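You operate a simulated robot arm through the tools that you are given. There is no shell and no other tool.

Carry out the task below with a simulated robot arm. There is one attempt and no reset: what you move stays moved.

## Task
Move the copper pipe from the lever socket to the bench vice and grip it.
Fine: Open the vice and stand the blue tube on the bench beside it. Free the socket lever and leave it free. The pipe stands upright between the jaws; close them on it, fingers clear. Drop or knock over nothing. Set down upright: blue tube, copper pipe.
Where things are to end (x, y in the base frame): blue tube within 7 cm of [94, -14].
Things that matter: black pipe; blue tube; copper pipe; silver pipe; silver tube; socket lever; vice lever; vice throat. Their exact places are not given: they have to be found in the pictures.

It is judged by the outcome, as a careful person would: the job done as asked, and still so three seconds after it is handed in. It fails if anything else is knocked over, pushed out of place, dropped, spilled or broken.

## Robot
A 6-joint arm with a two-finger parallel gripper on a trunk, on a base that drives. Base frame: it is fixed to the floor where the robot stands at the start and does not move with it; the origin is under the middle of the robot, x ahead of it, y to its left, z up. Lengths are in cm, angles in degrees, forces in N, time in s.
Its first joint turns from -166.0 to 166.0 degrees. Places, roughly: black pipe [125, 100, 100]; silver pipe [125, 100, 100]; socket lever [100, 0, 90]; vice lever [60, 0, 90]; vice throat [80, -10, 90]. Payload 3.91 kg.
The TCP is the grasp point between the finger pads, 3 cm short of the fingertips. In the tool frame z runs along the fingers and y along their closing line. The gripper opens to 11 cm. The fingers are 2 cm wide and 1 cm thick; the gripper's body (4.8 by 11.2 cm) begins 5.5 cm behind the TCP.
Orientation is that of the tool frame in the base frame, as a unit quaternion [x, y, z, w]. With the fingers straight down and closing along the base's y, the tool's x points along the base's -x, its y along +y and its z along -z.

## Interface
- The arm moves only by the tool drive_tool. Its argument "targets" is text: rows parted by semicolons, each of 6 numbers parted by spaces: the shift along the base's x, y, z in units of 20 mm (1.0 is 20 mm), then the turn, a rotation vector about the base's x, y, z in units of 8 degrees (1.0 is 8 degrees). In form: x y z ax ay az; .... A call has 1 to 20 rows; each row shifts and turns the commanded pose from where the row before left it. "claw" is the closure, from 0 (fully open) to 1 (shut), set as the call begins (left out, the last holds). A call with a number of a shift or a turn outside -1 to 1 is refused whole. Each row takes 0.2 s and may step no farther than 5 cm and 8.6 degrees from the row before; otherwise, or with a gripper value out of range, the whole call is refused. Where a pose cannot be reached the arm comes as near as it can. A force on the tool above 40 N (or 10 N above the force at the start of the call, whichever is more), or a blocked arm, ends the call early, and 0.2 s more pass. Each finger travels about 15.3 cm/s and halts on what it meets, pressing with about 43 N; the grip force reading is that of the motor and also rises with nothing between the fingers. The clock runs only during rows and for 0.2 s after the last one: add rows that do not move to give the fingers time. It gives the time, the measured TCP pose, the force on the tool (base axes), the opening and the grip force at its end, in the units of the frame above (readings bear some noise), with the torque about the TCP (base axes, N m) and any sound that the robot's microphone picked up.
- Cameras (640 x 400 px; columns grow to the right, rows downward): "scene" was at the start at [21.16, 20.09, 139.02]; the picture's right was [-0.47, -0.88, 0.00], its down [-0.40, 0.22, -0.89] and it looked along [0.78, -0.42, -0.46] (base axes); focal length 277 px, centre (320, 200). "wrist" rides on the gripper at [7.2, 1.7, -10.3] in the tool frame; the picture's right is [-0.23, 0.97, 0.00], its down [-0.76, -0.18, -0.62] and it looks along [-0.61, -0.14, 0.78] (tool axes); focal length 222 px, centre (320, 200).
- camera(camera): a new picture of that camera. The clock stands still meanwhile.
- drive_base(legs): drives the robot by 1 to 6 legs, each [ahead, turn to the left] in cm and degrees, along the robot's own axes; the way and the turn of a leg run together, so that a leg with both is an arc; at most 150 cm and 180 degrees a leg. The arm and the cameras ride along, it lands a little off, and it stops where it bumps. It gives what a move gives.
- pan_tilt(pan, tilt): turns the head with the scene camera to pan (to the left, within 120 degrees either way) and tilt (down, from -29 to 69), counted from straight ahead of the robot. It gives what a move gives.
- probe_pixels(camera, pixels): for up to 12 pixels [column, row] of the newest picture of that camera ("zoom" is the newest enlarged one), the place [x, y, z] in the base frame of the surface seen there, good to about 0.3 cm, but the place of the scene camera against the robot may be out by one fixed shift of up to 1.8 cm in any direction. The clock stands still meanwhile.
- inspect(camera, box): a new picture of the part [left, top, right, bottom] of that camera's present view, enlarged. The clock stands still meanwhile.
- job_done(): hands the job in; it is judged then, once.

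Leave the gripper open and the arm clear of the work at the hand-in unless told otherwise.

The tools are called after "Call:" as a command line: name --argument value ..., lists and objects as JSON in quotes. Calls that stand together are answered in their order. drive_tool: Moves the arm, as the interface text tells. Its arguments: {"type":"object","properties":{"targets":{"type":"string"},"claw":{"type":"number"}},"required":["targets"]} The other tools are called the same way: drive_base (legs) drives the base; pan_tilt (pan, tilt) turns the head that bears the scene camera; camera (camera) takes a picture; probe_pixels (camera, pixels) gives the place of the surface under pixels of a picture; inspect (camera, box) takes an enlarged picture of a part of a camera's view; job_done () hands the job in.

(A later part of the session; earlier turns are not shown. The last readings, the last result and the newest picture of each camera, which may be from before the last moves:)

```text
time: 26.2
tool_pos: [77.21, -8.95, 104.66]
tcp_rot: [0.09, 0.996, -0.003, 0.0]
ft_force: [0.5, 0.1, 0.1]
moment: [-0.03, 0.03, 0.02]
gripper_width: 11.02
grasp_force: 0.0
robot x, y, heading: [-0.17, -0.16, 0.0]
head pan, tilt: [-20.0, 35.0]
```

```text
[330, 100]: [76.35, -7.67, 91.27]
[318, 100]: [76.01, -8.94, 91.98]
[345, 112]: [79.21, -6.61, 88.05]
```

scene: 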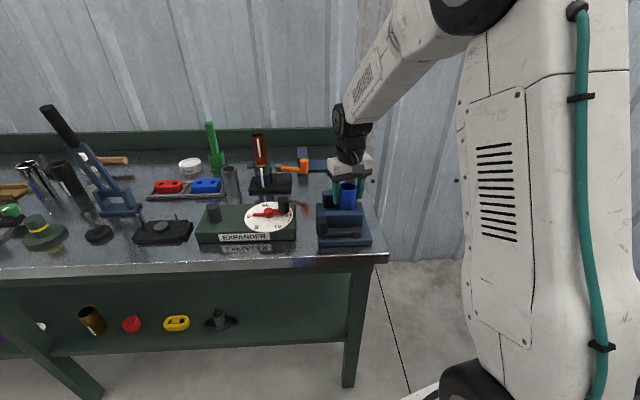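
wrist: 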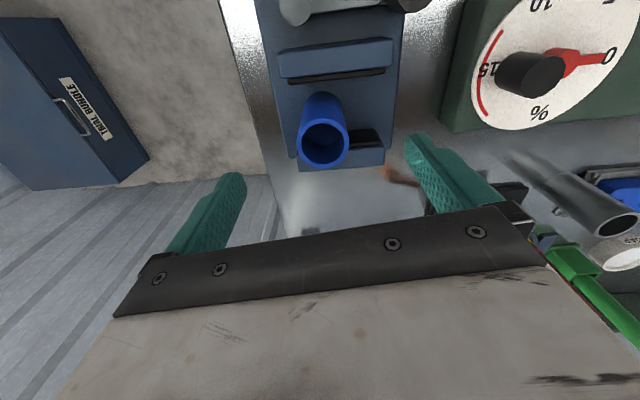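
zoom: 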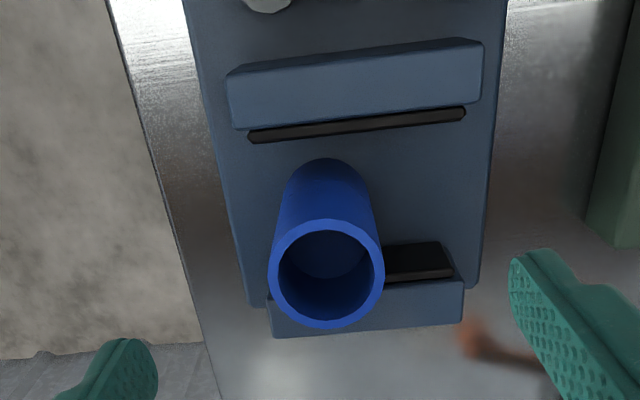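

The vice is yawed about 18° clockwise; the tube's centre is now [77.95, -9.15], rim z 96.9, rear pad touching the tube, with 2 cm free at the front. I'll turn the tool 7.7° more, centre over the tube, and lower to z≈96.6 first.

Call:
drive_tool --targets "0.37 -0.1 0 0 0 -0.96; 0 0 -1 0 0 0; 0 0 -1 0 0 0; 0 0 -1 0 0 0; 0 0 0 0 0 0"

Call:
camera --camera "wrist"

Call:
probe_pixels --camera "wrist" --pixels '[[320, 170], [300, 160], [345, 160], [320, 150]]'

```text
time: 27.4
tool_pos: [77.95, -9.3, 98.73]
tcp_rot: [0.157, 0.988, -0.003, -0.001]
ft_force: [-0.8, 0.0, -0.5]
moment: [0.02, 0.02, -0.01]
gripper_width: 10.99
grasp_force: 0.0
robot x, y, heading: [0.06, 0.07, -0.1]
head pan, tilt: [-20.0, 35.0]
```

```text
taken
```

wrist: 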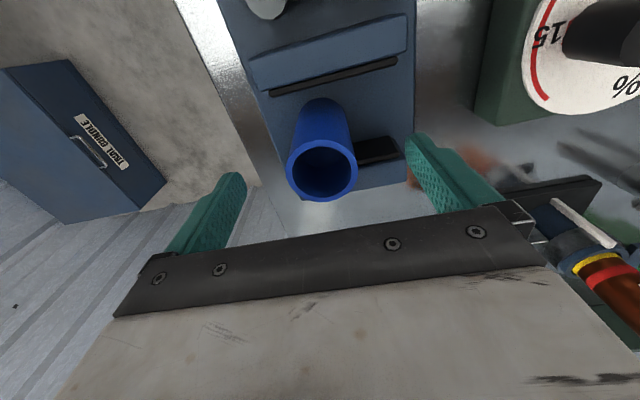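

```text
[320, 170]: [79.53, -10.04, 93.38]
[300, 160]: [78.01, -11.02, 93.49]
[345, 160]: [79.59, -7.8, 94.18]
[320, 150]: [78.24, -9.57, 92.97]
```

The rim centre again comes out at [77.96, -9.1], matching the TCP. Lower to z≈94.5 and close gently.

Call:
drive_tool --targets "0 0.08 -1 0 0 0; 0 0 -1 0 0 0; 0 0 -0.1 0 0 0; 0 0 0 0 0 0"

Call:
drive_tool --targets "0 0 0 0 0 0; 0 0 0 0 0 0; 0 0 0 0 0 0" --claw 0.5

Call:
camera --camera "wrist"

```text
time: 28.4
tool_pos: [77.94, -9.15, 94.51]
tcp_rot: [0.157, 0.988, -0.003, 0.0]
ft_force: [-1.3, 0.0, -0.5]
moment: [0.01, 0.02, 0.01]
gripper_width: 11.0
grasp_force: 0.0
robot x, y, heading: [0.14, 0.25, -0.0]
head pan, tilt: [-20.0, 35.0]
```

```text
time: 29.2
tool_pos: [77.98, -9.13, 94.53]
tcp_rot: [0.157, 0.988, -0.004, 0.001]
ft_force: [-0.7, -0.5, 0.5]
moment: [-0.01, -0.01, 0.0]
gripper_width: 5.5
grasp_force: 0.0
robot x, y, heading: [-0.12, -0.27, -0.1]
head pan, tilt: [-20.0, 35.0]
```

```text
taken
```

wrist: 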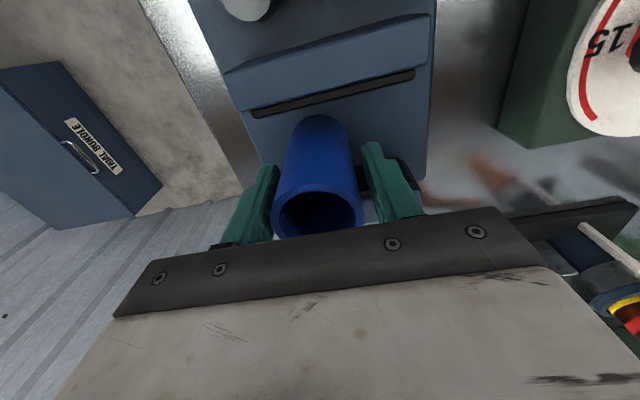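

Nothing touched at 5.5 cm opening; the tube is between the fingers. Now close fully on it.

Call:
drive_tool --targets "0 0 0 0 0 0; 0 0 0 0 0 0; 0 0 0 0 0 0" --claw 1

Call:
drive_tool --targets "0 0 0.5 0 0 0; 0 0 0 0 0 0"

Call:
inspect --camera "scene" --box '[290, 150, 400, 260]'

```text
time: 30.1
tool_pos: [77.93, -9.13, 94.43]
tcp_rot: [0.157, 0.988, -0.004, 0.0]
ft_force: [0.2, 1.2, 3.2]
moment: [0.17, -0.02, 0.01]
gripper_width: 4.87
grasp_force: 42.9
robot x, y, heading: [-0.05, -0.02, -0.0]
head pan, tilt: [-20.0, 35.0]
```

```text
time: 30.6
tool_pos: [77.94, -9.06, 95.49]
tcp_rot: [0.157, 0.988, -0.004, 0.0]
ft_force: [-0.5, 0.4, -1.5]
moment: [-0.03, 0.02, 0.01]
gripper_width: 4.9
grasp_force: 43.5
robot x, y, heading: [0.22, 0.12, 0.1]
head pan, tilt: [-20.0, 35.0]
```

```text
3.64 times, centred on (345, 205) of scene
```

zoom: 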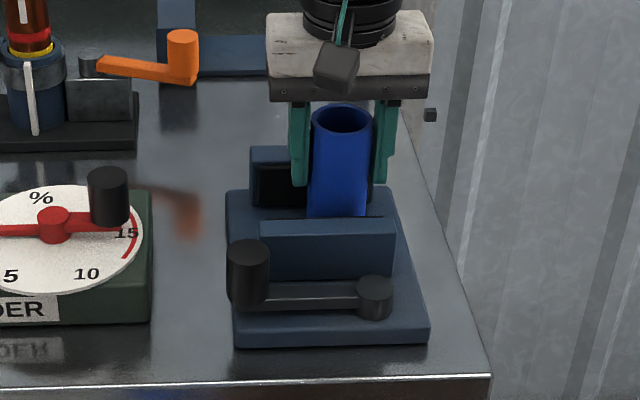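

The tube is held (4.9 cm). Lift it 12 cm, carry it to [93, -13.5] and lower to about 3 cm above the bench.

Call:
drive_tool --targets "0 0 1 0 0 0; 0 0 1 0 0 0; 0 0 1 0 0 0; 0 0 1 0 0 0; 0 0 1 0 0 0; 0.941 -0.278 0 0 0 0; 0.941 -0.278 0 0 0 0; 0.941 -0.278 0 0 0 0; 0.941 -0.278 0 0 0 0; 0.941 -0.278 0 0 0 0; 0.941 -0.278 0 0 0 0; 0.941 -0.278 0 0 0 0; 0.941 -0.278 0 0 0 0; 0 0 -1 0 0 0; 0 0 -1 0 0 0; 0 0 -1 0 0 0; 0 0 -1 0 0 0; 0 0 -1 0 0 0; 0 0 0 0 0 0"

Call:
camera --camera "wrist"

Call:
inspect --camera "scene" --box '[280, 120, 400, 220]'

```text
time: 34.6
tool_pos: [93.13, -13.56, 95.48]
tcp_rot: [0.157, 0.988, -0.005, 0.0]
ft_force: [0.0, -0.4, -0.7]
moment: [0.02, 0.02, 0.0]
gripper_width: 4.85
grasp_force: 43.4
robot x, y, heading: [-0.37, -0.29, -0.3]
head pan, tilt: [-20.0, 35.0]
```

```text
taken
```

wrist: 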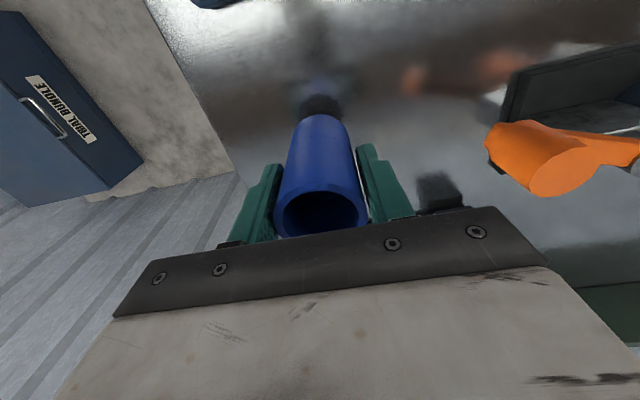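

```text
4.00 times, centred on (340, 170) of scene
```

zoom: 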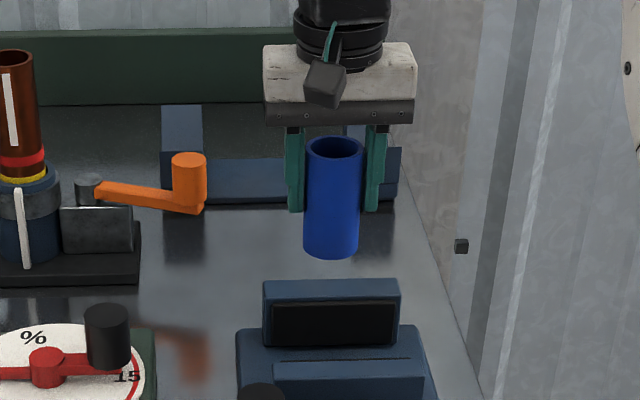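

The tube hangs upright over a clear spot. Lower to just above the expected contact (TCP≈92.4).

Call:
drive_tool --targets "0 0 -0.7 0 0 0; 0 0 -0.6 0 0 0; 0 0 0 0 0 0"

Call:
drive_tool --targets "0 0 -0.1 0 0 0; 0 0 0 0 0 0"

Call:
inspect --camera "scene" --box '[300, 140, 380, 200]'

```text
time: 35.5
tool_pos: [93.08, -13.49, 92.84]
tcp_rot: [0.158, 0.987, -0.004, 0.001]
ft_force: [1.2, -0.7, -1.0]
moment: [0.04, -0.01, 0.01]
gripper_width: 4.86
grasp_force: 42.7
robot x, y, heading: [0.27, -0.08, -0.2]
head pan, tilt: [-20.0, 35.0]
```

```text
time: 36.0
tool_pos: [93.06, -13.58, 92.64]
tcp_rot: [0.158, 0.988, -0.003, 0.0]
ft_force: [0.2, -0.8, -1.8]
moment: [-0.02, -0.03, -0.01]
gripper_width: 4.86
grasp_force: 43.2
robot x, y, heading: [-0.07, -0.08, 0.1]
head pan, tilt: [-20.0, 35.0]
```

```text
6.67 times, centred on (340, 170) of scene
```

zoom: 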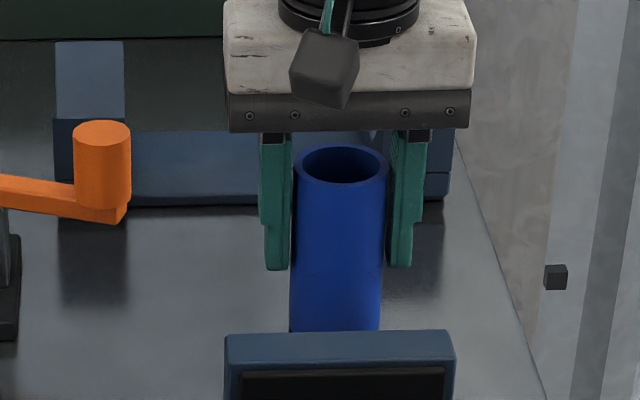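

No contact yet at 92.64. I'll go on in 1 mm steps until the z force shows contact.

Call:
drive_tool --targets "0 0 -0.05 0 0 0; 0 0 0 0 0 0"

Call:
drive_tool --targets "0 0 -0.05 0 0 0; 0 0 0 0 0 0"

Call:
drive_tool --targets "0 0 -0.05 0 0 0; 0 0 0 0 0 0"

Call:
drive_tool --targets "0 0 -0.05 0 0 0; 0 0 0 0 0 0"

```text
time: 36.6
tool_pos: [93.12, -13.47, 92.57]
tcp_rot: [0.157, 0.988, -0.003, 0.0]
ft_force: [0.0, 0.4, -0.4]
moment: [0.0, 0.05, -0.02]
gripper_width: 4.89
grasp_force: 42.9
robot x, y, heading: [-0.29, -0.21, -0.0]
head pan, tilt: [-20.0, 35.0]
```

```text
time: 37.2
tool_pos: [93.01, -13.62, 92.41]
tcp_rot: [0.157, 0.988, -0.003, 0.0]
ft_force: [0.6, -0.3, -0.5]
moment: [0.06, 0.02, 0.04]
gripper_width: 4.86
grasp_force: 43.0
robot x, y, heading: [-0.26, -0.03, -0.1]
head pan, tilt: [-20.0, 35.0]
```

```text
time: 37.9
tool_pos: [92.94, -13.49, 92.44]
tcp_rot: [0.156, 0.988, -0.003, 0.0]
ft_force: [-1.1, 1.2, 8.5]
moment: [0.28, -0.04, 0.06]
gripper_width: 4.87
grasp_force: 42.9
robot x, y, heading: [-0.39, -0.14, -0.0]
head pan, tilt: [-20.0, 35.0]
```

```text
time: 38.5
tool_pos: [92.98, -13.63, 92.39]
tcp_rot: [0.158, 0.987, -0.003, 0.002]
ft_force: [-5.2, -1.6, 21.0]
moment: [0.45, 0.16, 0.1]
gripper_width: 4.85
grasp_force: 42.8
robot x, y, heading: [0.0, -0.17, 0.0]
head pan, tilt: [-20.0, 35.0]
```

The tube stands on the bench (21 N up). Ease off 1 mm, open to about 7 cm, and check.

Call:
drive_tool --targets "0 0 0.05 0 0 0; 0 0 0 0 0 0"

Call:
drive_tool --targets "0 0 0 0 0 0; 0 0 0 0 0 0; 0 0 0 0 0 0" --claw 0.35

Call:
camera --camera "wrist"

```text
time: 39.0
tool_pos: [92.97, -13.63, 92.4]
tcp_rot: [0.157, 0.988, -0.004, -0.001]
ft_force: [-1.2, -2.1, 17.1]
moment: [0.22, -0.12, 0.07]
gripper_width: 4.88
grasp_force: 43.5
robot x, y, heading: [-0.13, 0.24, 0.0]
head pan, tilt: [-20.0, 35.0]
```

```text
time: 39.9
tool_pos: [93.1, -13.53, 92.44]
tcp_rot: [0.157, 0.988, -0.004, 0.0]
ft_force: [0.6, -0.6, 0.5]
moment: [-0.01, -0.03, -0.02]
gripper_width: 7.15
grasp_force: 0.0
robot x, y, heading: [0.2, 0.08, 0.2]
head pan, tilt: [-20.0, 35.0]
```

```text
taken
```

wrist: 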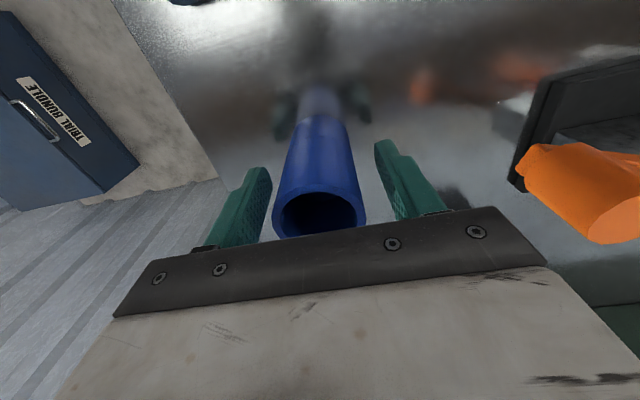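

Released, tube stands. Lift straight up 16 cm, undo the yaw while drawing back to about [82, -2], and view the socket.

Call:
drive_tool --targets "0 0 1 0 0 0; 0 0 1 0 0 0; 0 0 1 0 0 0; 0 0 1 0 0 0; 0 0 1 0 0 0; 0 0 1 0 0 0; 0 0 1 0 0 0; 0 0 1 0 0 0; -1 0.7 0.5 0 0 0.56; -1 0.7 0.5 0 0 0.56; -1 0.7 0.5 0 0 0.56; -1 0.7 0.5 0 0 0.56; -1 0.7 0 0 0 0; -0.5 0.7 0 0 0 0; 0 0.7 0 0 0 0; 0 0.7 0 0 0 0; 0 0 0 0 0 0"

Call:
camera --camera "wrist"

Call:
camera --camera "scene"

```text
time: 43.5
tool_pos: [82.06, -2.43, 112.45]
tcp_rot: [0.001, 1.0, -0.004, 0.001]
ft_force: [0.3, 0.0, -0.6]
moment: [-0.03, 0.01, 0.03]
gripper_width: 7.16
grasp_force: 0.0
robot x, y, heading: [-0.55, -0.18, 0.1]
head pan, tilt: [-20.0, 35.0]
```

```text
taken
```

wrist: 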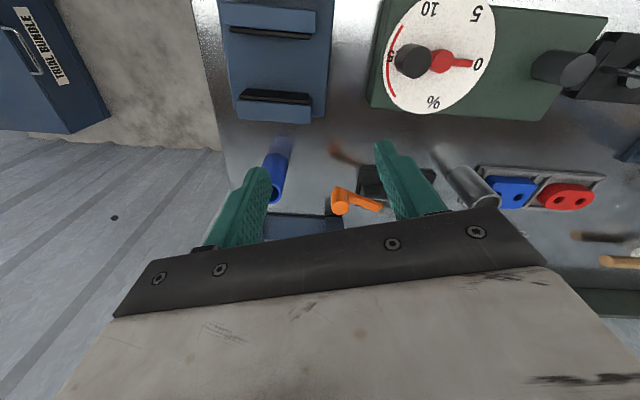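

```text
taken
```

scene: 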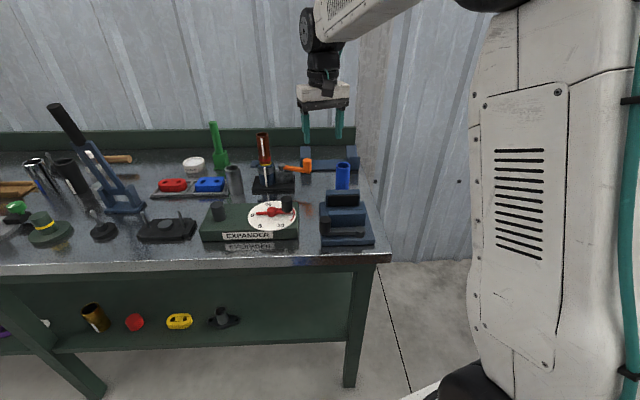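

The tube stands and both jaws are visible. The socket at about [102, 10] is beyond the 98 cm reach, so I'll raise the arm 8 cm and drive 12 cm ahead.

Call:
drive_tool --targets "-1 0 1 0 0 0; -1 0 1 0 0 0; -1 0 1 0 0 0; -1 0 1 0 0 0; 0 0 0 0 0 0"

Call:
drive_base --legs '[[12, 0]]'

Call:
camera --camera "scene"

Call:
camera --camera "wrist"

```text
time: 44.6
tool_pos: [74.0, -2.3, 120.34]
tcp_rot: [0.002, 1.0, -0.004, 0.001]
ft_force: [0.0, 0.6, 0.1]
moment: [0.0, 0.05, -0.01]
gripper_width: 7.16
grasp_force: 0.2
robot x, y, heading: [-0.34, -0.19, -0.1]
head pan, tilt: [-20.0, 35.0]
```

```text
time: 45.9
tool_pos: [86.23, -2.25, 120.32]
tcp_rot: [0.0, 1.0, -0.003, 0.001]
ft_force: [0.8, -0.3, -0.1]
moment: [-0.01, 0.01, 0.03]
gripper_width: 7.16
grasp_force: 0.1
robot x, y, heading: [12.12, -0.42, -0.1]
head pan, tilt: [-20.0, 35.0]
```

```text
taken
```

scene: 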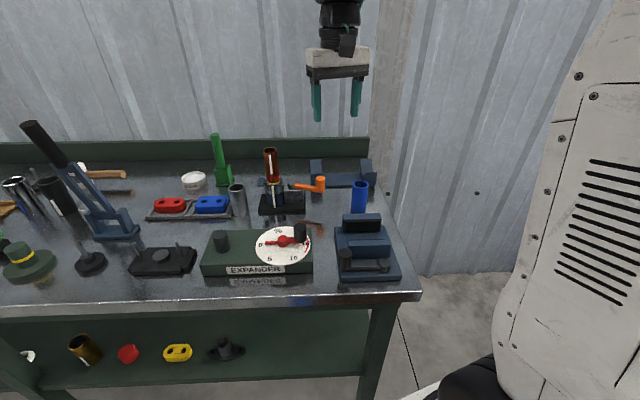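

```text
taken
```

wrist: 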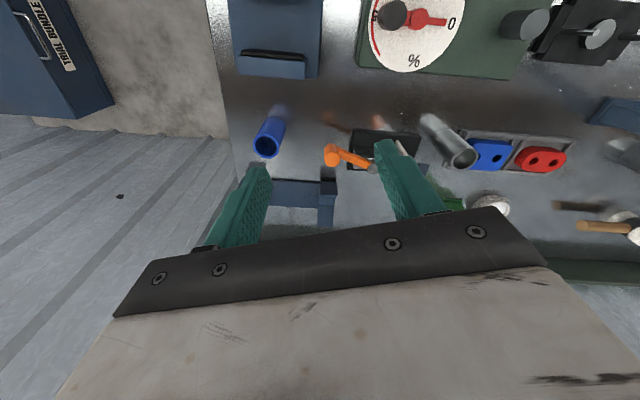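

Drive went well. Shift the arm 8 cm left and 6 cm back so the socket and its lever lie in the clear upper part of the wrist view.

Call:
drive_tool --targets "-0.75 1 -0.5 0 0 0; -0.75 1 -0.5 0 0 0; -0.75 1 -0.5 0 0 0; -0.75 1 -0.5 0 0 0; 0 0 0 0 0 0" --claw 0

Call:
camera --camera "wrist"

Call:
inspect --camera "wrist" --box '[230, 80, 430, 220]'

Call:
inspect --camera "scene" --box '[220, 130, 350, 230]'

```text
time: 47.1
tool_pos: [80.08, 5.72, 116.37]
tcp_rot: [0.0, 1.0, -0.003, 0.0]
ft_force: [-0.1, 0.0, -0.4]
moment: [-0.01, 0.01, 0.03]
gripper_width: 11.02
grasp_force: 0.0
robot x, y, heading: [12.01, -0.04, -0.1]
head pan, tilt: [-20.0, 35.0]
```

```text
taken
```

wrist: 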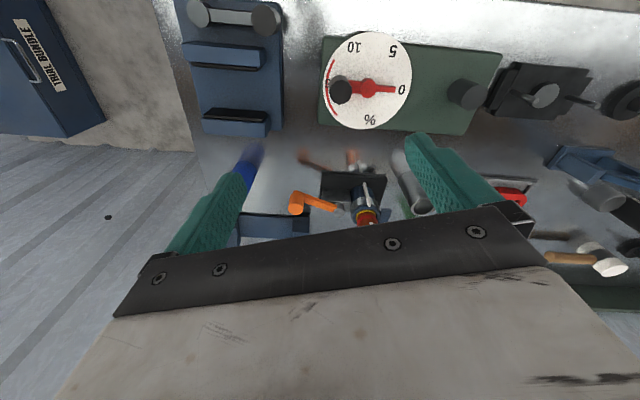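

```text
2.86 times, centred on (330, 150) of wrist
```

zoom: 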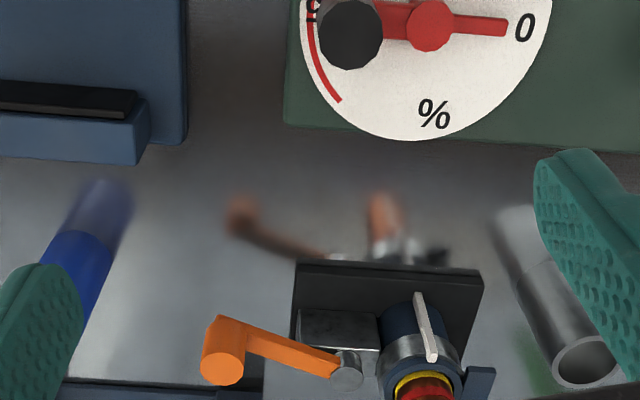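

```text
4.00 times, centred on (285, 180) of scene
```

zoom: 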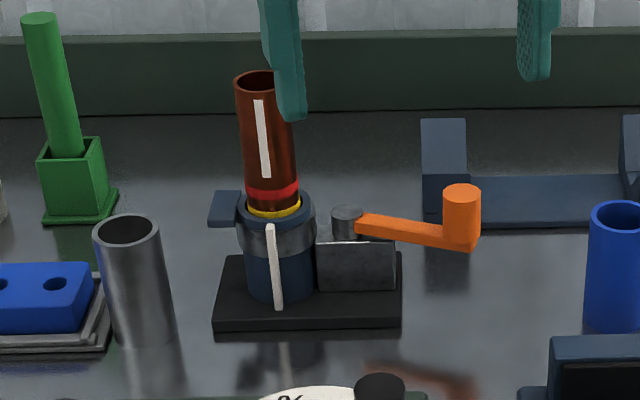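

I see the orange knob at zoom (222,368), the lever pivot at (348,370), and the pipe (yellow/red bands) in the blue socket. Probing these.

Call:
inspect --camera "wrist" --box '[230, 80, 430, 220]'

Call:
probe_pixels --camera "zoom" --pixels '[[222, 368], [205, 368], [240, 368], [348, 372], [290, 350], [430, 340], [395, 350], [330, 322], [420, 385], [480, 380], [300, 270], [475, 275]]'

```text
2.86 times, centred on (330, 150) of wrist
```

zoom: 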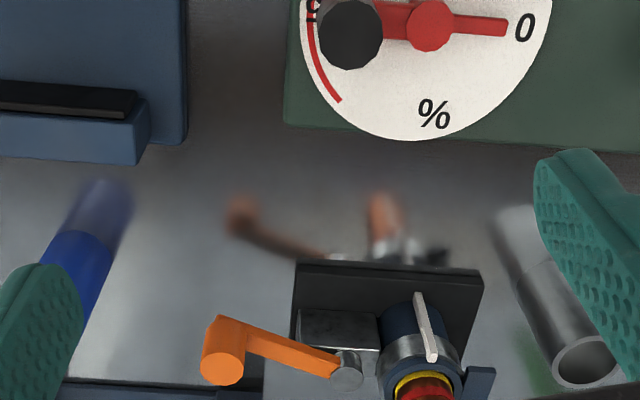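

```text
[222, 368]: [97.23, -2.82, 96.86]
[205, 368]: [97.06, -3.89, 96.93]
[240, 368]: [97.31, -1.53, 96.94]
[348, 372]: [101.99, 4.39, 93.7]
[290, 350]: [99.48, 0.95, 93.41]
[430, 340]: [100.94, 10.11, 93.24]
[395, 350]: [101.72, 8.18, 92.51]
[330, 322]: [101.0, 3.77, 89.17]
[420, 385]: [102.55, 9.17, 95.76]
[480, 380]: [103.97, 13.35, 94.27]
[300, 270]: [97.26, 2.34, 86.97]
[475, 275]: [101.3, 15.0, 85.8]
```

Lever knob top centre is [97.2, -2.75, 96.9], pivot [102.0, 4.4], so radius 8.6 at about -124°. I'll move the open gripper over the knob to z≈101.

Call:
drive_tool --targets "0.951 -0.471 0 0 0 0; 0.951 -0.471 0 0 0 0; 0.951 -0.471 0 0 0 0; 0.951 -0.471 0 0 0 0; 0.951 -0.471 0 0 0 0; 0.951 -0.471 0 0 0 0; 0.951 -0.471 0 0 0 0; 0.951 -0.471 0 0 0 0; 0.951 -0.471 0 0 0 0; 0 0 -1 0 0 0; 0 0 -1 0 0 0; 0 0 -1 0 0 0; 0 0 -1 0 0 0; 0 0 -1 0 0 0; 0 0 -1 0 0 0; 0 0 -1 0 0 0; 0 0 -0.7 0 0 0; 0 0 0 0 0 0" --claw 0

Call:
camera --camera "wrist"

Call:
inspect --camera "scene" --box '[220, 130, 380, 250]'

```text
time: 50.9
tool_pos: [97.25, -2.78, 100.98]
tcp_rot: [0.0, 1.0, -0.003, 0.001]
ft_force: [0.3, 0.2, 0.4]
moment: [-0.01, 0.02, 0.01]
gripper_width: 11.0
grasp_force: 0.1
robot x, y, heading: [12.01, -0.01, 0.1]
head pan, tilt: [-20.0, 35.0]
```

```text
taken
```

wrist: 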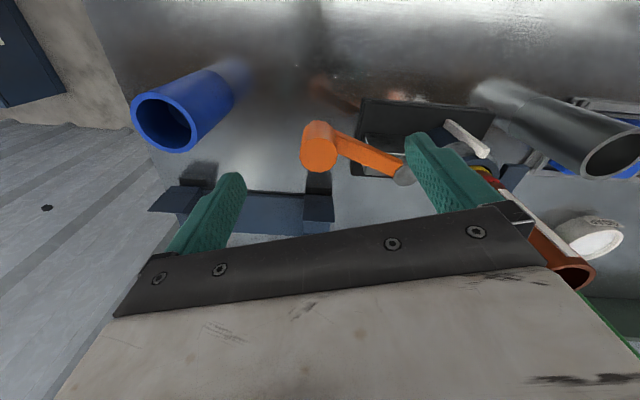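

```text
3.33 times, centred on (300, 190) of scene
```

zoom: 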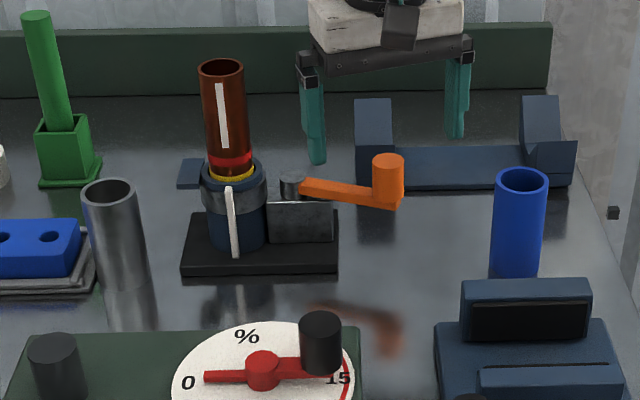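

The knob (top centre (318,158) → [97.5, -2.9]) is under the TCP. Lower 4 cm with a small shift and grip.

Call:
drive_tool --targets "0.08 0 -1 0 0 0; 0 0 -1 0 0 0; 0 0 0 0 0 0"

Call:
drive_tool --targets "0 0 0 0 0 0; 0 0 0 0 0 0; 0 0 0 0 0 0; 0 0 0 0 0 0" --claw 1

Call:
camera --camera "wrist"

```text
time: 51.7
tool_pos: [97.4, -2.75, 96.99]
tcp_rot: [0.0, 1.0, -0.004, 0.001]
ft_force: [0.3, -0.7, -0.4]
moment: [0.03, 0.01, -0.01]
gripper_width: 11.05
grasp_force: 0.1
robot x, y, heading: [12.29, 0.01, -0.1]
head pan, tilt: [-20.0, 35.0]
```

```text
time: 52.7
tool_pos: [97.45, -2.69, 96.94]
tcp_rot: [0.0, 1.0, -0.004, 0.0]
ft_force: [-3.6, -3.8, 0.3]
moment: [0.84, 0.13, 0.07]
gripper_width: 2.71
grasp_force: 45.5
robot x, y, heading: [12.1, 0.31, 0.0]
head pan, tilt: [-20.0, 35.0]
```

```text
taken
```

wrist: 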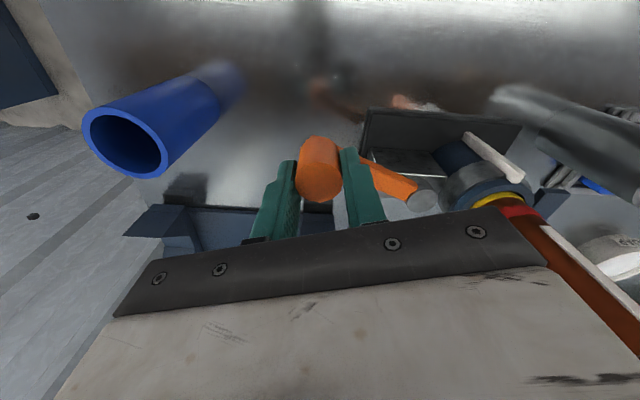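

Knob gripped (2.7 cm). Test a 6° clockwise swing about pivot [102.3, 4.4] and read the force.

Call:
drive_tool --targets "-0.18 0.137 0 0 0 -0.375; -0.179 0.137 0 0 0 -0.375; 0 0 0 0 0 0"

```text
time: 53.5
tool_pos: [96.77, -2.12, 96.94]
tcp_rot: [0.054, 0.999, -0.004, 0.0]
ft_force: [-4.9, -1.6, -2.7]
moment: [0.86, 0.16, 0.25]
gripper_width: 2.73
grasp_force: 45.0
robot x, y, heading: [12.04, 0.13, 0.1]
head pan, tilt: [-20.0, 35.0]
```

It swings with almost no resistance. Continue two more steps clockwise.

Call:
drive_tool --targets "-0.33 0.312 0 0 0 -0.75; -0.295 0.345 0 0 0 -0.75; 0 0 0 0 0 0"

Call:
inspect --camera "scene" --box '[220, 130, 380, 250]'

Call:
camera --camera "wrist"

```text
time: 54.3
tool_pos: [95.53, -0.73, 96.92]
tcp_rot: [0.157, 0.988, -0.004, 0.0]
ft_force: [1.3, 2.8, -4.8]
moment: [0.88, -0.15, 0.11]
gripper_width: 2.75
grasp_force: 44.9
robot x, y, heading: [12.08, 0.2, 0.0]
head pan, tilt: [-20.0, 35.0]
```

```text
3.33 times, centred on (300, 190) of scene
```

zoom: 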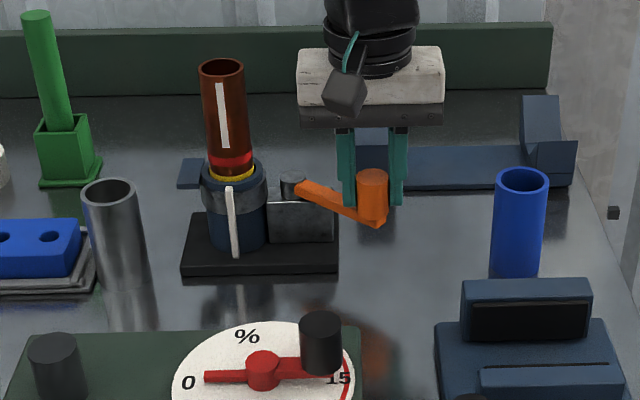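

```text
taken
```

wrist: 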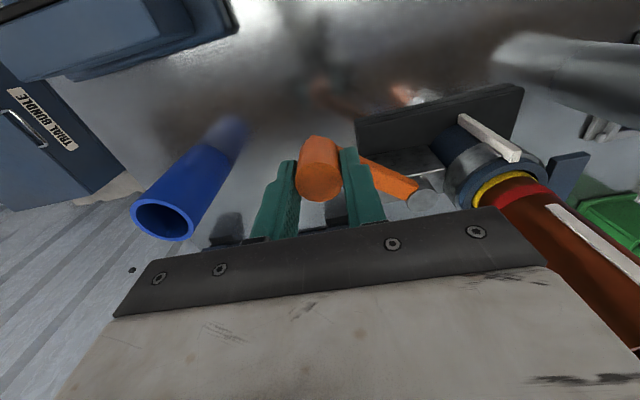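

Free so far and clear of the pipe. Three more steps clockwise.

Call:
drive_tool --targets "-0.258 0.374 0 0 0 -0.75; -0.217 0.399 0 0 0 -0.75; -0.174 0.419 0 0 0 -0.75; 0 0 0 0 0 0"

Call:
inspect --camera "scene" --box '[220, 130, 380, 250]'

```text
time: 55.3
tool_pos: [94.3, 1.58, 97.02]
tcp_rot: [0.309, 0.951, -0.003, 0.001]
ft_force: [13.8, 8.0, -5.1]
moment: [0.79, -0.72, 0.22]
gripper_width: 2.74
grasp_force: 44.6
robot x, y, heading: [12.16, -0.11, -0.2]
head pan, tilt: [-20.0, 35.0]
```

```text
3.33 times, centred on (300, 190) of scene
```

zoom: 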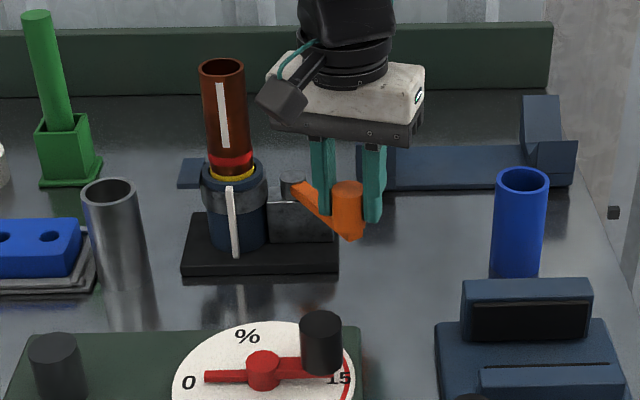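

Only a radial force from my arc being slightly wide; I'll tighten the radius to 8.4 cm and go two steps on.

Call:
drive_tool --targets "-0.08 0.435 0 0 0 -0.75; -0.081 0.433 0 0 0 -0.75; 0 0 0 0 0 0"

Call:
inspect --camera "scene" --box '[220, 130, 380, 250]'

Call:
camera --camera "wrist"

```text
time: 56.1
tool_pos: [93.94, 3.34, 97.02]
tcp_rot: [0.407, 0.913, -0.003, 0.0]
ft_force: [12.7, 2.3, 2.9]
moment: [0.61, -0.73, 0.09]
gripper_width: 2.76
grasp_force: 44.4
robot x, y, heading: [11.85, -0.3, 0.0]
head pan, tilt: [-20.0, 35.0]
```

```text
3.33 times, centred on (300, 190) of scene
```

zoom: 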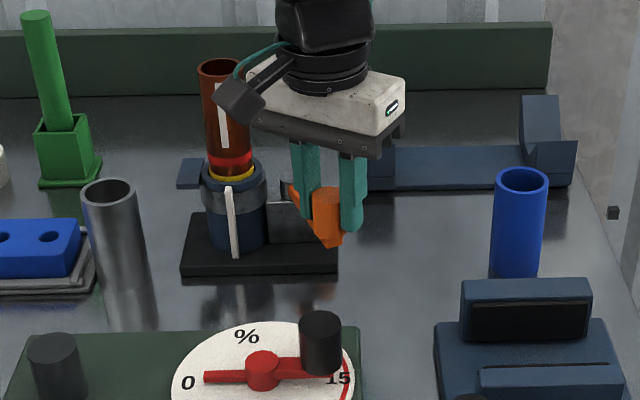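

```text
taken
```

wrist: 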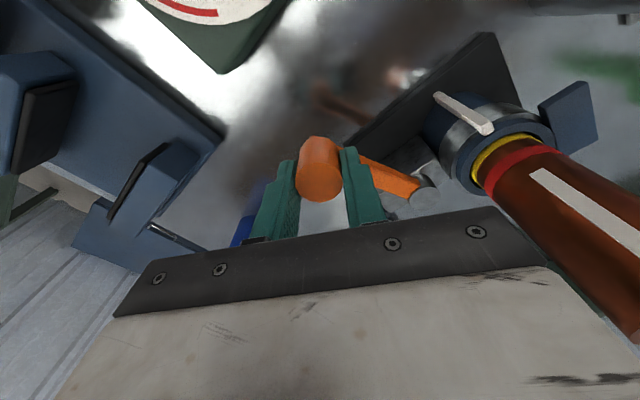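

48° so far and no stop. Continue two more steps.

Call:
drive_tool --targets "0 0.44 0 0 0 -0.75; 0.04 0.44 0 0 0 -0.75; 0 0 0 0 0 0"

Call:
inspect --camera "scene" --box '[220, 130, 380, 250]'

```text
time: 56.9
tool_pos: [93.98, 5.0, 96.95]
tcp_rot: [0.501, 0.866, -0.004, -0.001]
ft_force: [0.8, 1.3, 6.0]
moment: [0.54, -0.62, 0.05]
gripper_width: 2.75
grasp_force: 44.8
robot x, y, heading: [11.99, 0.15, 0.1]
head pan, tilt: [-20.0, 35.0]
```

```text
3.33 times, centred on (300, 190) of scene
```

zoom: 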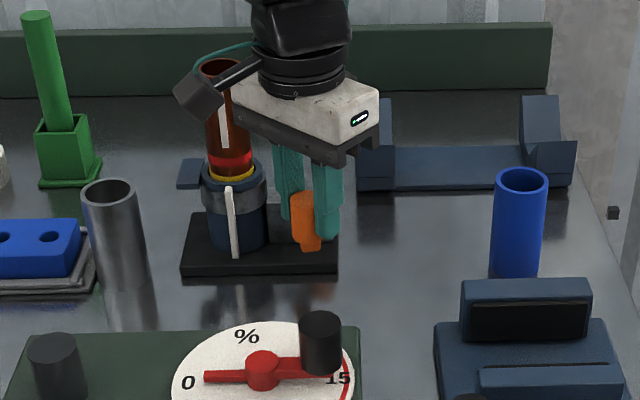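

60° turned and still free-moving. The palm end is nearing the pipe, so I continue the arc without turning the wrist further.

Call:
drive_tool --targets "0.03 0.435 0 0 0 0; 0 0 0 0 0 0"

Call:
camera --camera "wrist"

Call:
inspect --camera "scene" --box '[230, 130, 350, 220]'

```text
time: 57.5
tool_pos: [93.92, 5.81, 96.9]
tcp_rot: [0.501, 0.865, -0.005, -0.001]
ft_force: [-1.6, -4.1, 2.5]
moment: [-0.08, -0.59, -0.32]
gripper_width: 2.75
grasp_force: 44.6
robot x, y, heading: [11.97, -0.49, -0.2]
head pan, tilt: [-20.0, 35.0]
```

```text
taken
```

wrist: 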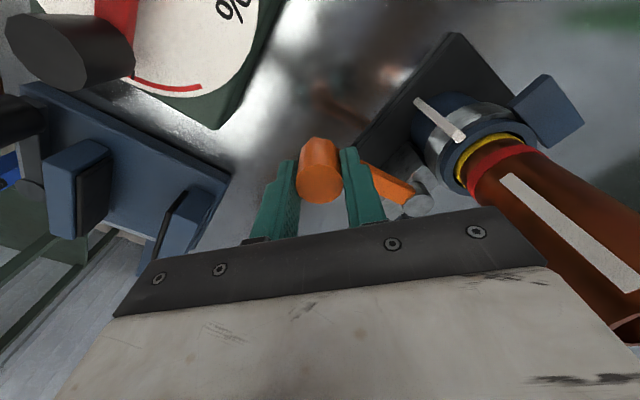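

```text
4.44 times, centred on (290, 175) of scene
```

zoom: 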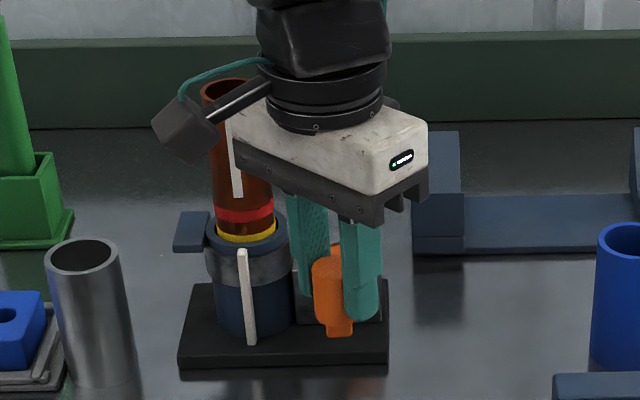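

Still moving freely, force about 4 N. One or two more steps toward the stop, watching the palm-to-pipe gap.

Call:
drive_tool --targets "0.08 0.42 0 0 0 0; 0 0 0 0 0 0"

Call:
drive_tool --targets "0.12 0.41 0 0 0 0; 0 0 0 0 0 0"

Call:
camera --camera "wrist"

Call:
inspect --camera "scene" --box '[230, 130, 350, 220]'

```text
time: 58.1
tool_pos: [94.0, 6.75, 96.89]
tcp_rot: [0.5, 0.866, -0.004, -0.001]
ft_force: [-5.7, -4.1, -1.9]
moment: [-0.23, -1.04, -0.5]
gripper_width: 2.75
grasp_force: 45.3
robot x, y, heading: [11.99, 0.03, -0.2]
head pan, tilt: [-20.0, 35.0]
```

```text
time: 58.6
tool_pos: [94.1, 7.06, 96.97]
tcp_rot: [0.502, 0.865, -0.006, -0.003]
ft_force: [-11.0, -14.0, 7.0]
moment: [0.33, -0.63, 0.14]
gripper_width: 2.74
grasp_force: 45.6
robot x, y, heading: [12.35, 0.44, -0.3]
head pan, tilt: [-20.0, 35.0]
stopped in row 2: the force on the tool passed its limit at 42 N (the readings are from after the stop); the commanded pose is now the measured one
```

```text
taken
```

wrist: 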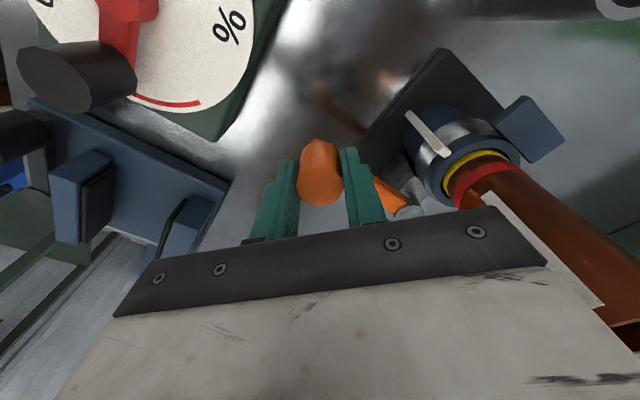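

```text
4.44 times, centred on (290, 175) of scene
```

zoom: 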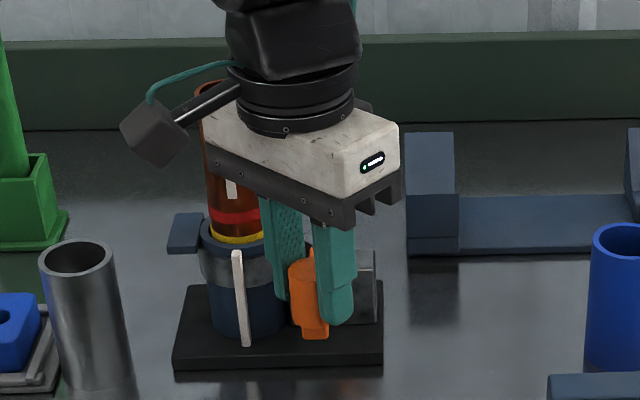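

A stop after about 74° of swing, the far end of the lever's travel, so it should now be free. Release with a partial opening and lift straight up.

Call:
drive_tool --targets "0 0 0 0 0 0; 0 0 0 0 0 0; 0 0 0 0 0 0" --claw 0.57

Call:
drive_tool --targets "0 0 1 0 0 0; 0 0 1 0 0 0; 0 0 1 0 0 0; 0 0 1 0 0 0; 0 0 1 0 0 0; 0 0 1 0 0 0; 0 0 1 0 0 0; -1 -0.3 1 0 0 1; -1 -0.3 1 0 0 1; -1 -0.3 1 0 0 1; -1 -0.2 1 0 0 1; -1 0 0 0 0 1; -1 0 0 0 0 1; -0.5 0 0 0 0 1; 0 0 0 0 0 0.5; 0 0 0 0 0 0"

Call:
camera --camera "wrist"

Call:
inspect --camera "scene" --box '[220, 130, 350, 230]'

```text
time: 59.5
tool_pos: [94.23, 7.19, 96.85]
tcp_rot: [0.501, 0.865, -0.006, -0.003]
ft_force: [-0.4, 0.5, 0.2]
moment: [0.0, -0.01, 0.0]
gripper_width: 4.72
grasp_force: 0.0
robot x, y, heading: [11.82, -0.08, -0.1]
head pan, tilt: [-20.0, 35.0]
```

```text
time: 62.9
tool_pos: [81.25, 4.99, 119.02]
tcp_rot: [0.001, 1.0, -0.007, 0.001]
ft_force: [-0.3, 0.3, 1.2]
moment: [-0.01, 0.02, 0.02]
gripper_width: 4.72
grasp_force: 0.1
robot x, y, heading: [12.09, -0.08, -0.2]
head pan, tilt: [-20.0, 35.0]
```

```text
taken
```

wrist: 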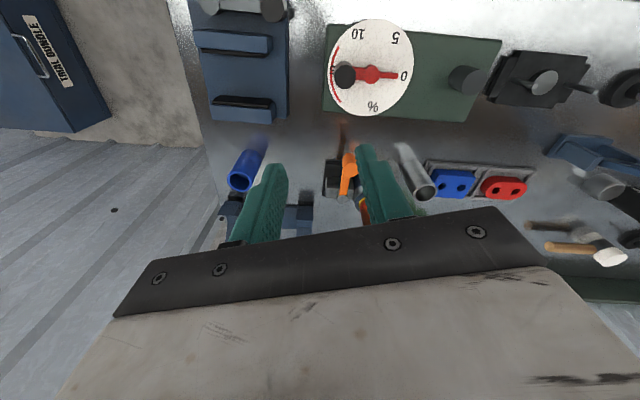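

```text
4.00 times, centred on (285, 180) of scene
```

zoom: 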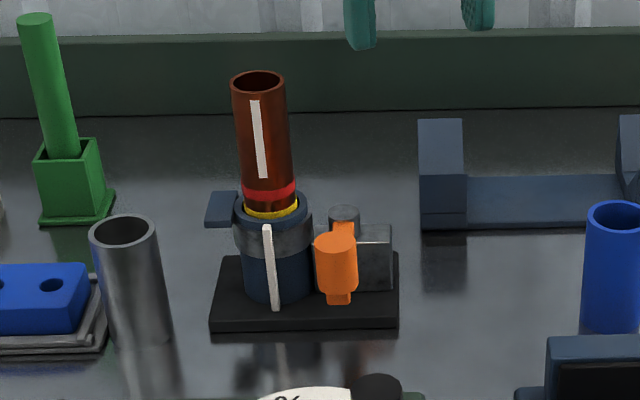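

The lever now points toward the robot and the pipe stands. Now measure the pipe: open the gripper and move above it at a safe height (its top is near z 106).

Call:
drive_tool --targets "1 0.4 0 0 0 0; 1 0.4 0 0 0 0; 1 0.4 0 0 0 0; 1 0.4 0 0 0 0; 1 0.4 0 0 0 0; 0 0 0 0 0 0" --claw 0

Call:
camera --camera "wrist"

Call:
inspect --camera "wrist" --box '[230, 80, 430, 220]'

```text
time: 64.2
tool_pos: [91.1, 9.01, 118.92]
tcp_rot: [0.002, 1.0, -0.007, 0.001]
ft_force: [-0.4, 0.8, 0.8]
moment: [0.02, -0.04, 0.04]
gripper_width: 11.0
grasp_force: 0.1
robot x, y, heading: [12.39, -0.01, -0.3]
head pan, tilt: [-20.0, 35.0]
```

```text
taken
```

wrist: 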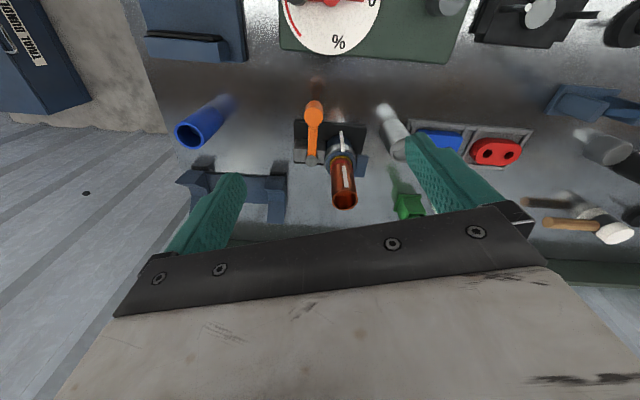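

```text
2.86 times, centred on (330, 150) of wrist
```

zoom: 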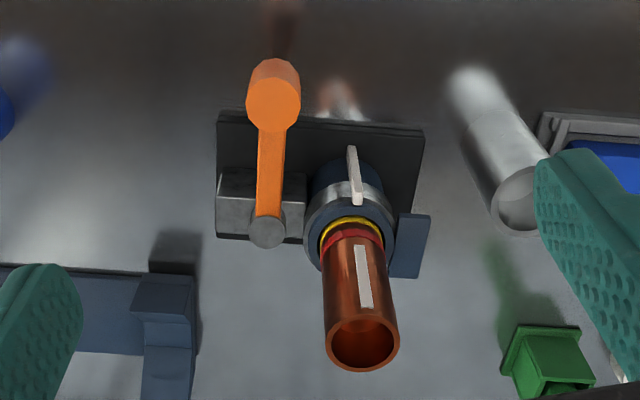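

Probing the pipe's rim and body, silver tube, and green item nearby for clearance.

Call:
probe_pixels --camera "zoom" --pixels '[[330, 340], [396, 340], [362, 322], [363, 367], [345, 270], [385, 265], [352, 232], [320, 225], [515, 215], [500, 195], [545, 340], [410, 225]]'

Call:
probe_pixels --camera "wrist" --pixels '[[313, 115], [311, 160], [345, 135], [345, 140], [420, 190], [345, 180]]'

```text
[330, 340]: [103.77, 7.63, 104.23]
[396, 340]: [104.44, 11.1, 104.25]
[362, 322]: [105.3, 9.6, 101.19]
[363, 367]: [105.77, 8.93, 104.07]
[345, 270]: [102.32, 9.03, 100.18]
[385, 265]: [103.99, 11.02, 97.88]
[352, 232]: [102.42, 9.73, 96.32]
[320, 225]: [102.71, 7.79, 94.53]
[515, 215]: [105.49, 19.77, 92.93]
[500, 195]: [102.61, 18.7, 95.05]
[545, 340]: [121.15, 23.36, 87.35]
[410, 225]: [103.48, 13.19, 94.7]
```

```text
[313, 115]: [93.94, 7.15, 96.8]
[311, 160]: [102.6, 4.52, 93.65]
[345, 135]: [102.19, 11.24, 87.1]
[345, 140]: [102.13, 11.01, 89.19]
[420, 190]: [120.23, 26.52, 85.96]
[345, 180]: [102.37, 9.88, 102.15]
```

Pipe: centre [104.1, 9.3], diameter ≈3.7, rim z 104.2. I'll yaw 18° clockwise now (to match the vice jaws later), go above the pipe, and check before descending.

Call:
drive_tool --targets "0.93 0.02 0 0 0 -0.75; 0.93 0.02 0 0 0 -0.75; 0.93 0.02 0 0 0 -0.75; 0.93 0.02 0 0 0 0; 0.93 0.02 0 0 0 0; 0.93 0.02 0 0 0 0; 0.92 0.02 0 0 0 0; 0 0 -1 0 0 0; 0 0 -1 0 0 0; 0 0 -1 0 0 0; 0 0 -0.5 0 0 0; 0 0 0 0 0 0" --claw 0.15

Call:
camera --camera "wrist"

Call:
inspect --camera "scene" --box '[210, 110, 350, 220]'

```text
time: 66.8
tool_pos: [104.17, 9.23, 111.9]
tcp_rot: [0.159, 0.987, -0.006, 0.0]
ft_force: [0.2, 0.2, 0.0]
moment: [0.03, 0.02, -0.04]
gripper_width: 9.35
grasp_force: 0.0
robot x, y, heading: [12.14, -0.08, -0.2]
head pan, tilt: [-20.0, 35.0]
```

```text
taken
```

wrist: 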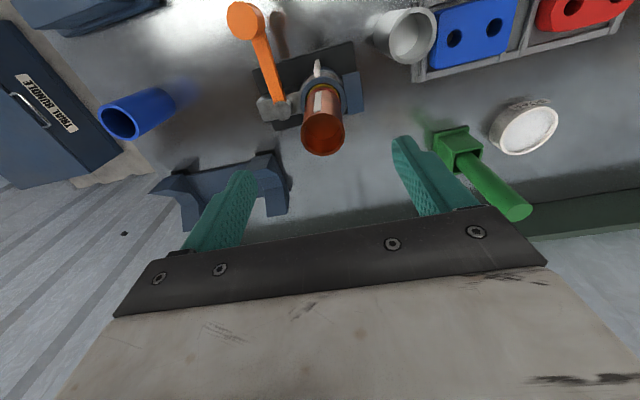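

```text
3.64 times, centred on (280, 165) of scene
```

zoom: 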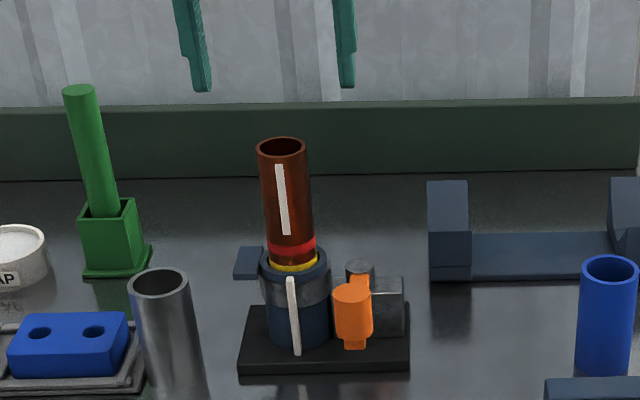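

The rim centre computes to [104.1, 9.5]. Shift y by +0.2, descend to z≈100.5 and close on the pipe.

Call:
drive_tool --targets "0 0.1 -1 0 0 0; 0 0 -1 0 0 0; 0 0 -1 0 0 0; 0 0 0 0 0 0"

Call:
camera --camera "wrist"

```text
time: 67.8
tool_pos: [104.2, 9.47, 106.01]
tcp_rot: [0.159, 0.987, -0.007, 0.0]
ft_force: [0.5, 0.8, 0.4]
moment: [-0.02, 0.02, 0.03]
gripper_width: 9.37
grasp_force: 0.0
robot x, y, heading: [12.19, -0.0, 0.3]
head pan, tilt: [-20.0, 35.0]
```

```text
taken
```

wrist: 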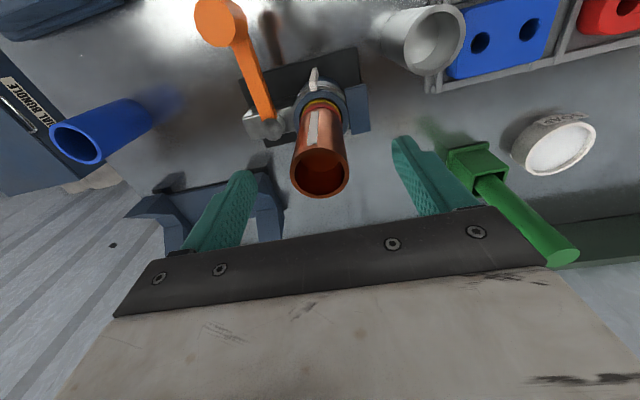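

Pipe centred between the fingers. Descend 5.5 cm more and close.

Call:
drive_tool --targets "0 0 -1 0 0 0; 0 0 -1 0 0 0; 0 0 -0.75 0 0 0; 0 0 0 0 0 0"

Call:
drive_tool --targets "0 0 0 0 0 0; 0 0 0 0 0 0; 0 0 0 0 0 0; 0 0 0 0 0 0" --claw 1

Call:
camera --camera "wrist"

Call:
inspect --camera "scene" --box '[210, 110, 350, 220]'

```text
time: 68.8
tool_pos: [104.14, 9.39, 100.42]
tcp_rot: [0.158, 0.987, -0.007, 0.0]
ft_force: [0.2, -1.1, 0.3]
moment: [0.0, 0.0, 0.01]
gripper_width: 9.33
grasp_force: 0.0
robot x, y, heading: [12.25, -0.47, -0.3]
head pan, tilt: [-20.0, 35.0]
```

```text
time: 69.8
tool_pos: [104.24, 9.36, 100.43]
tcp_rot: [0.158, 0.987, -0.006, 0.0]
ft_force: [0.9, 2.2, 0.5]
moment: [0.3, -0.14, 0.0]
gripper_width: 3.7
grasp_force: 43.0
robot x, y, heading: [12.26, 0.1, -0.2]
head pan, tilt: [-20.0, 35.0]
```

```text
taken
```

wrist: 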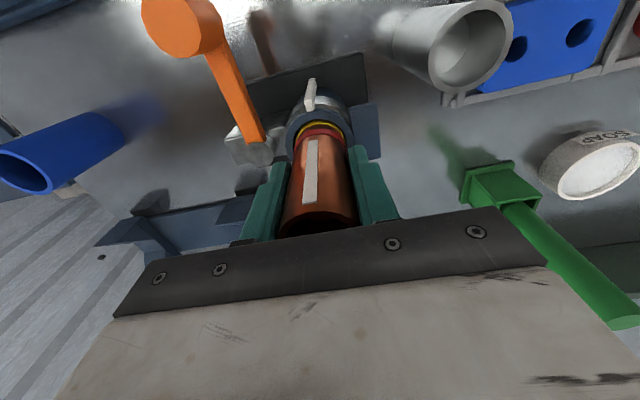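

```text
3.64 times, centred on (280, 165) of scene
```

zoom: 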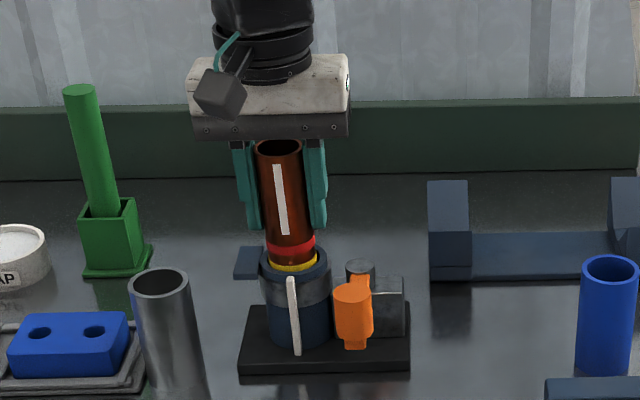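

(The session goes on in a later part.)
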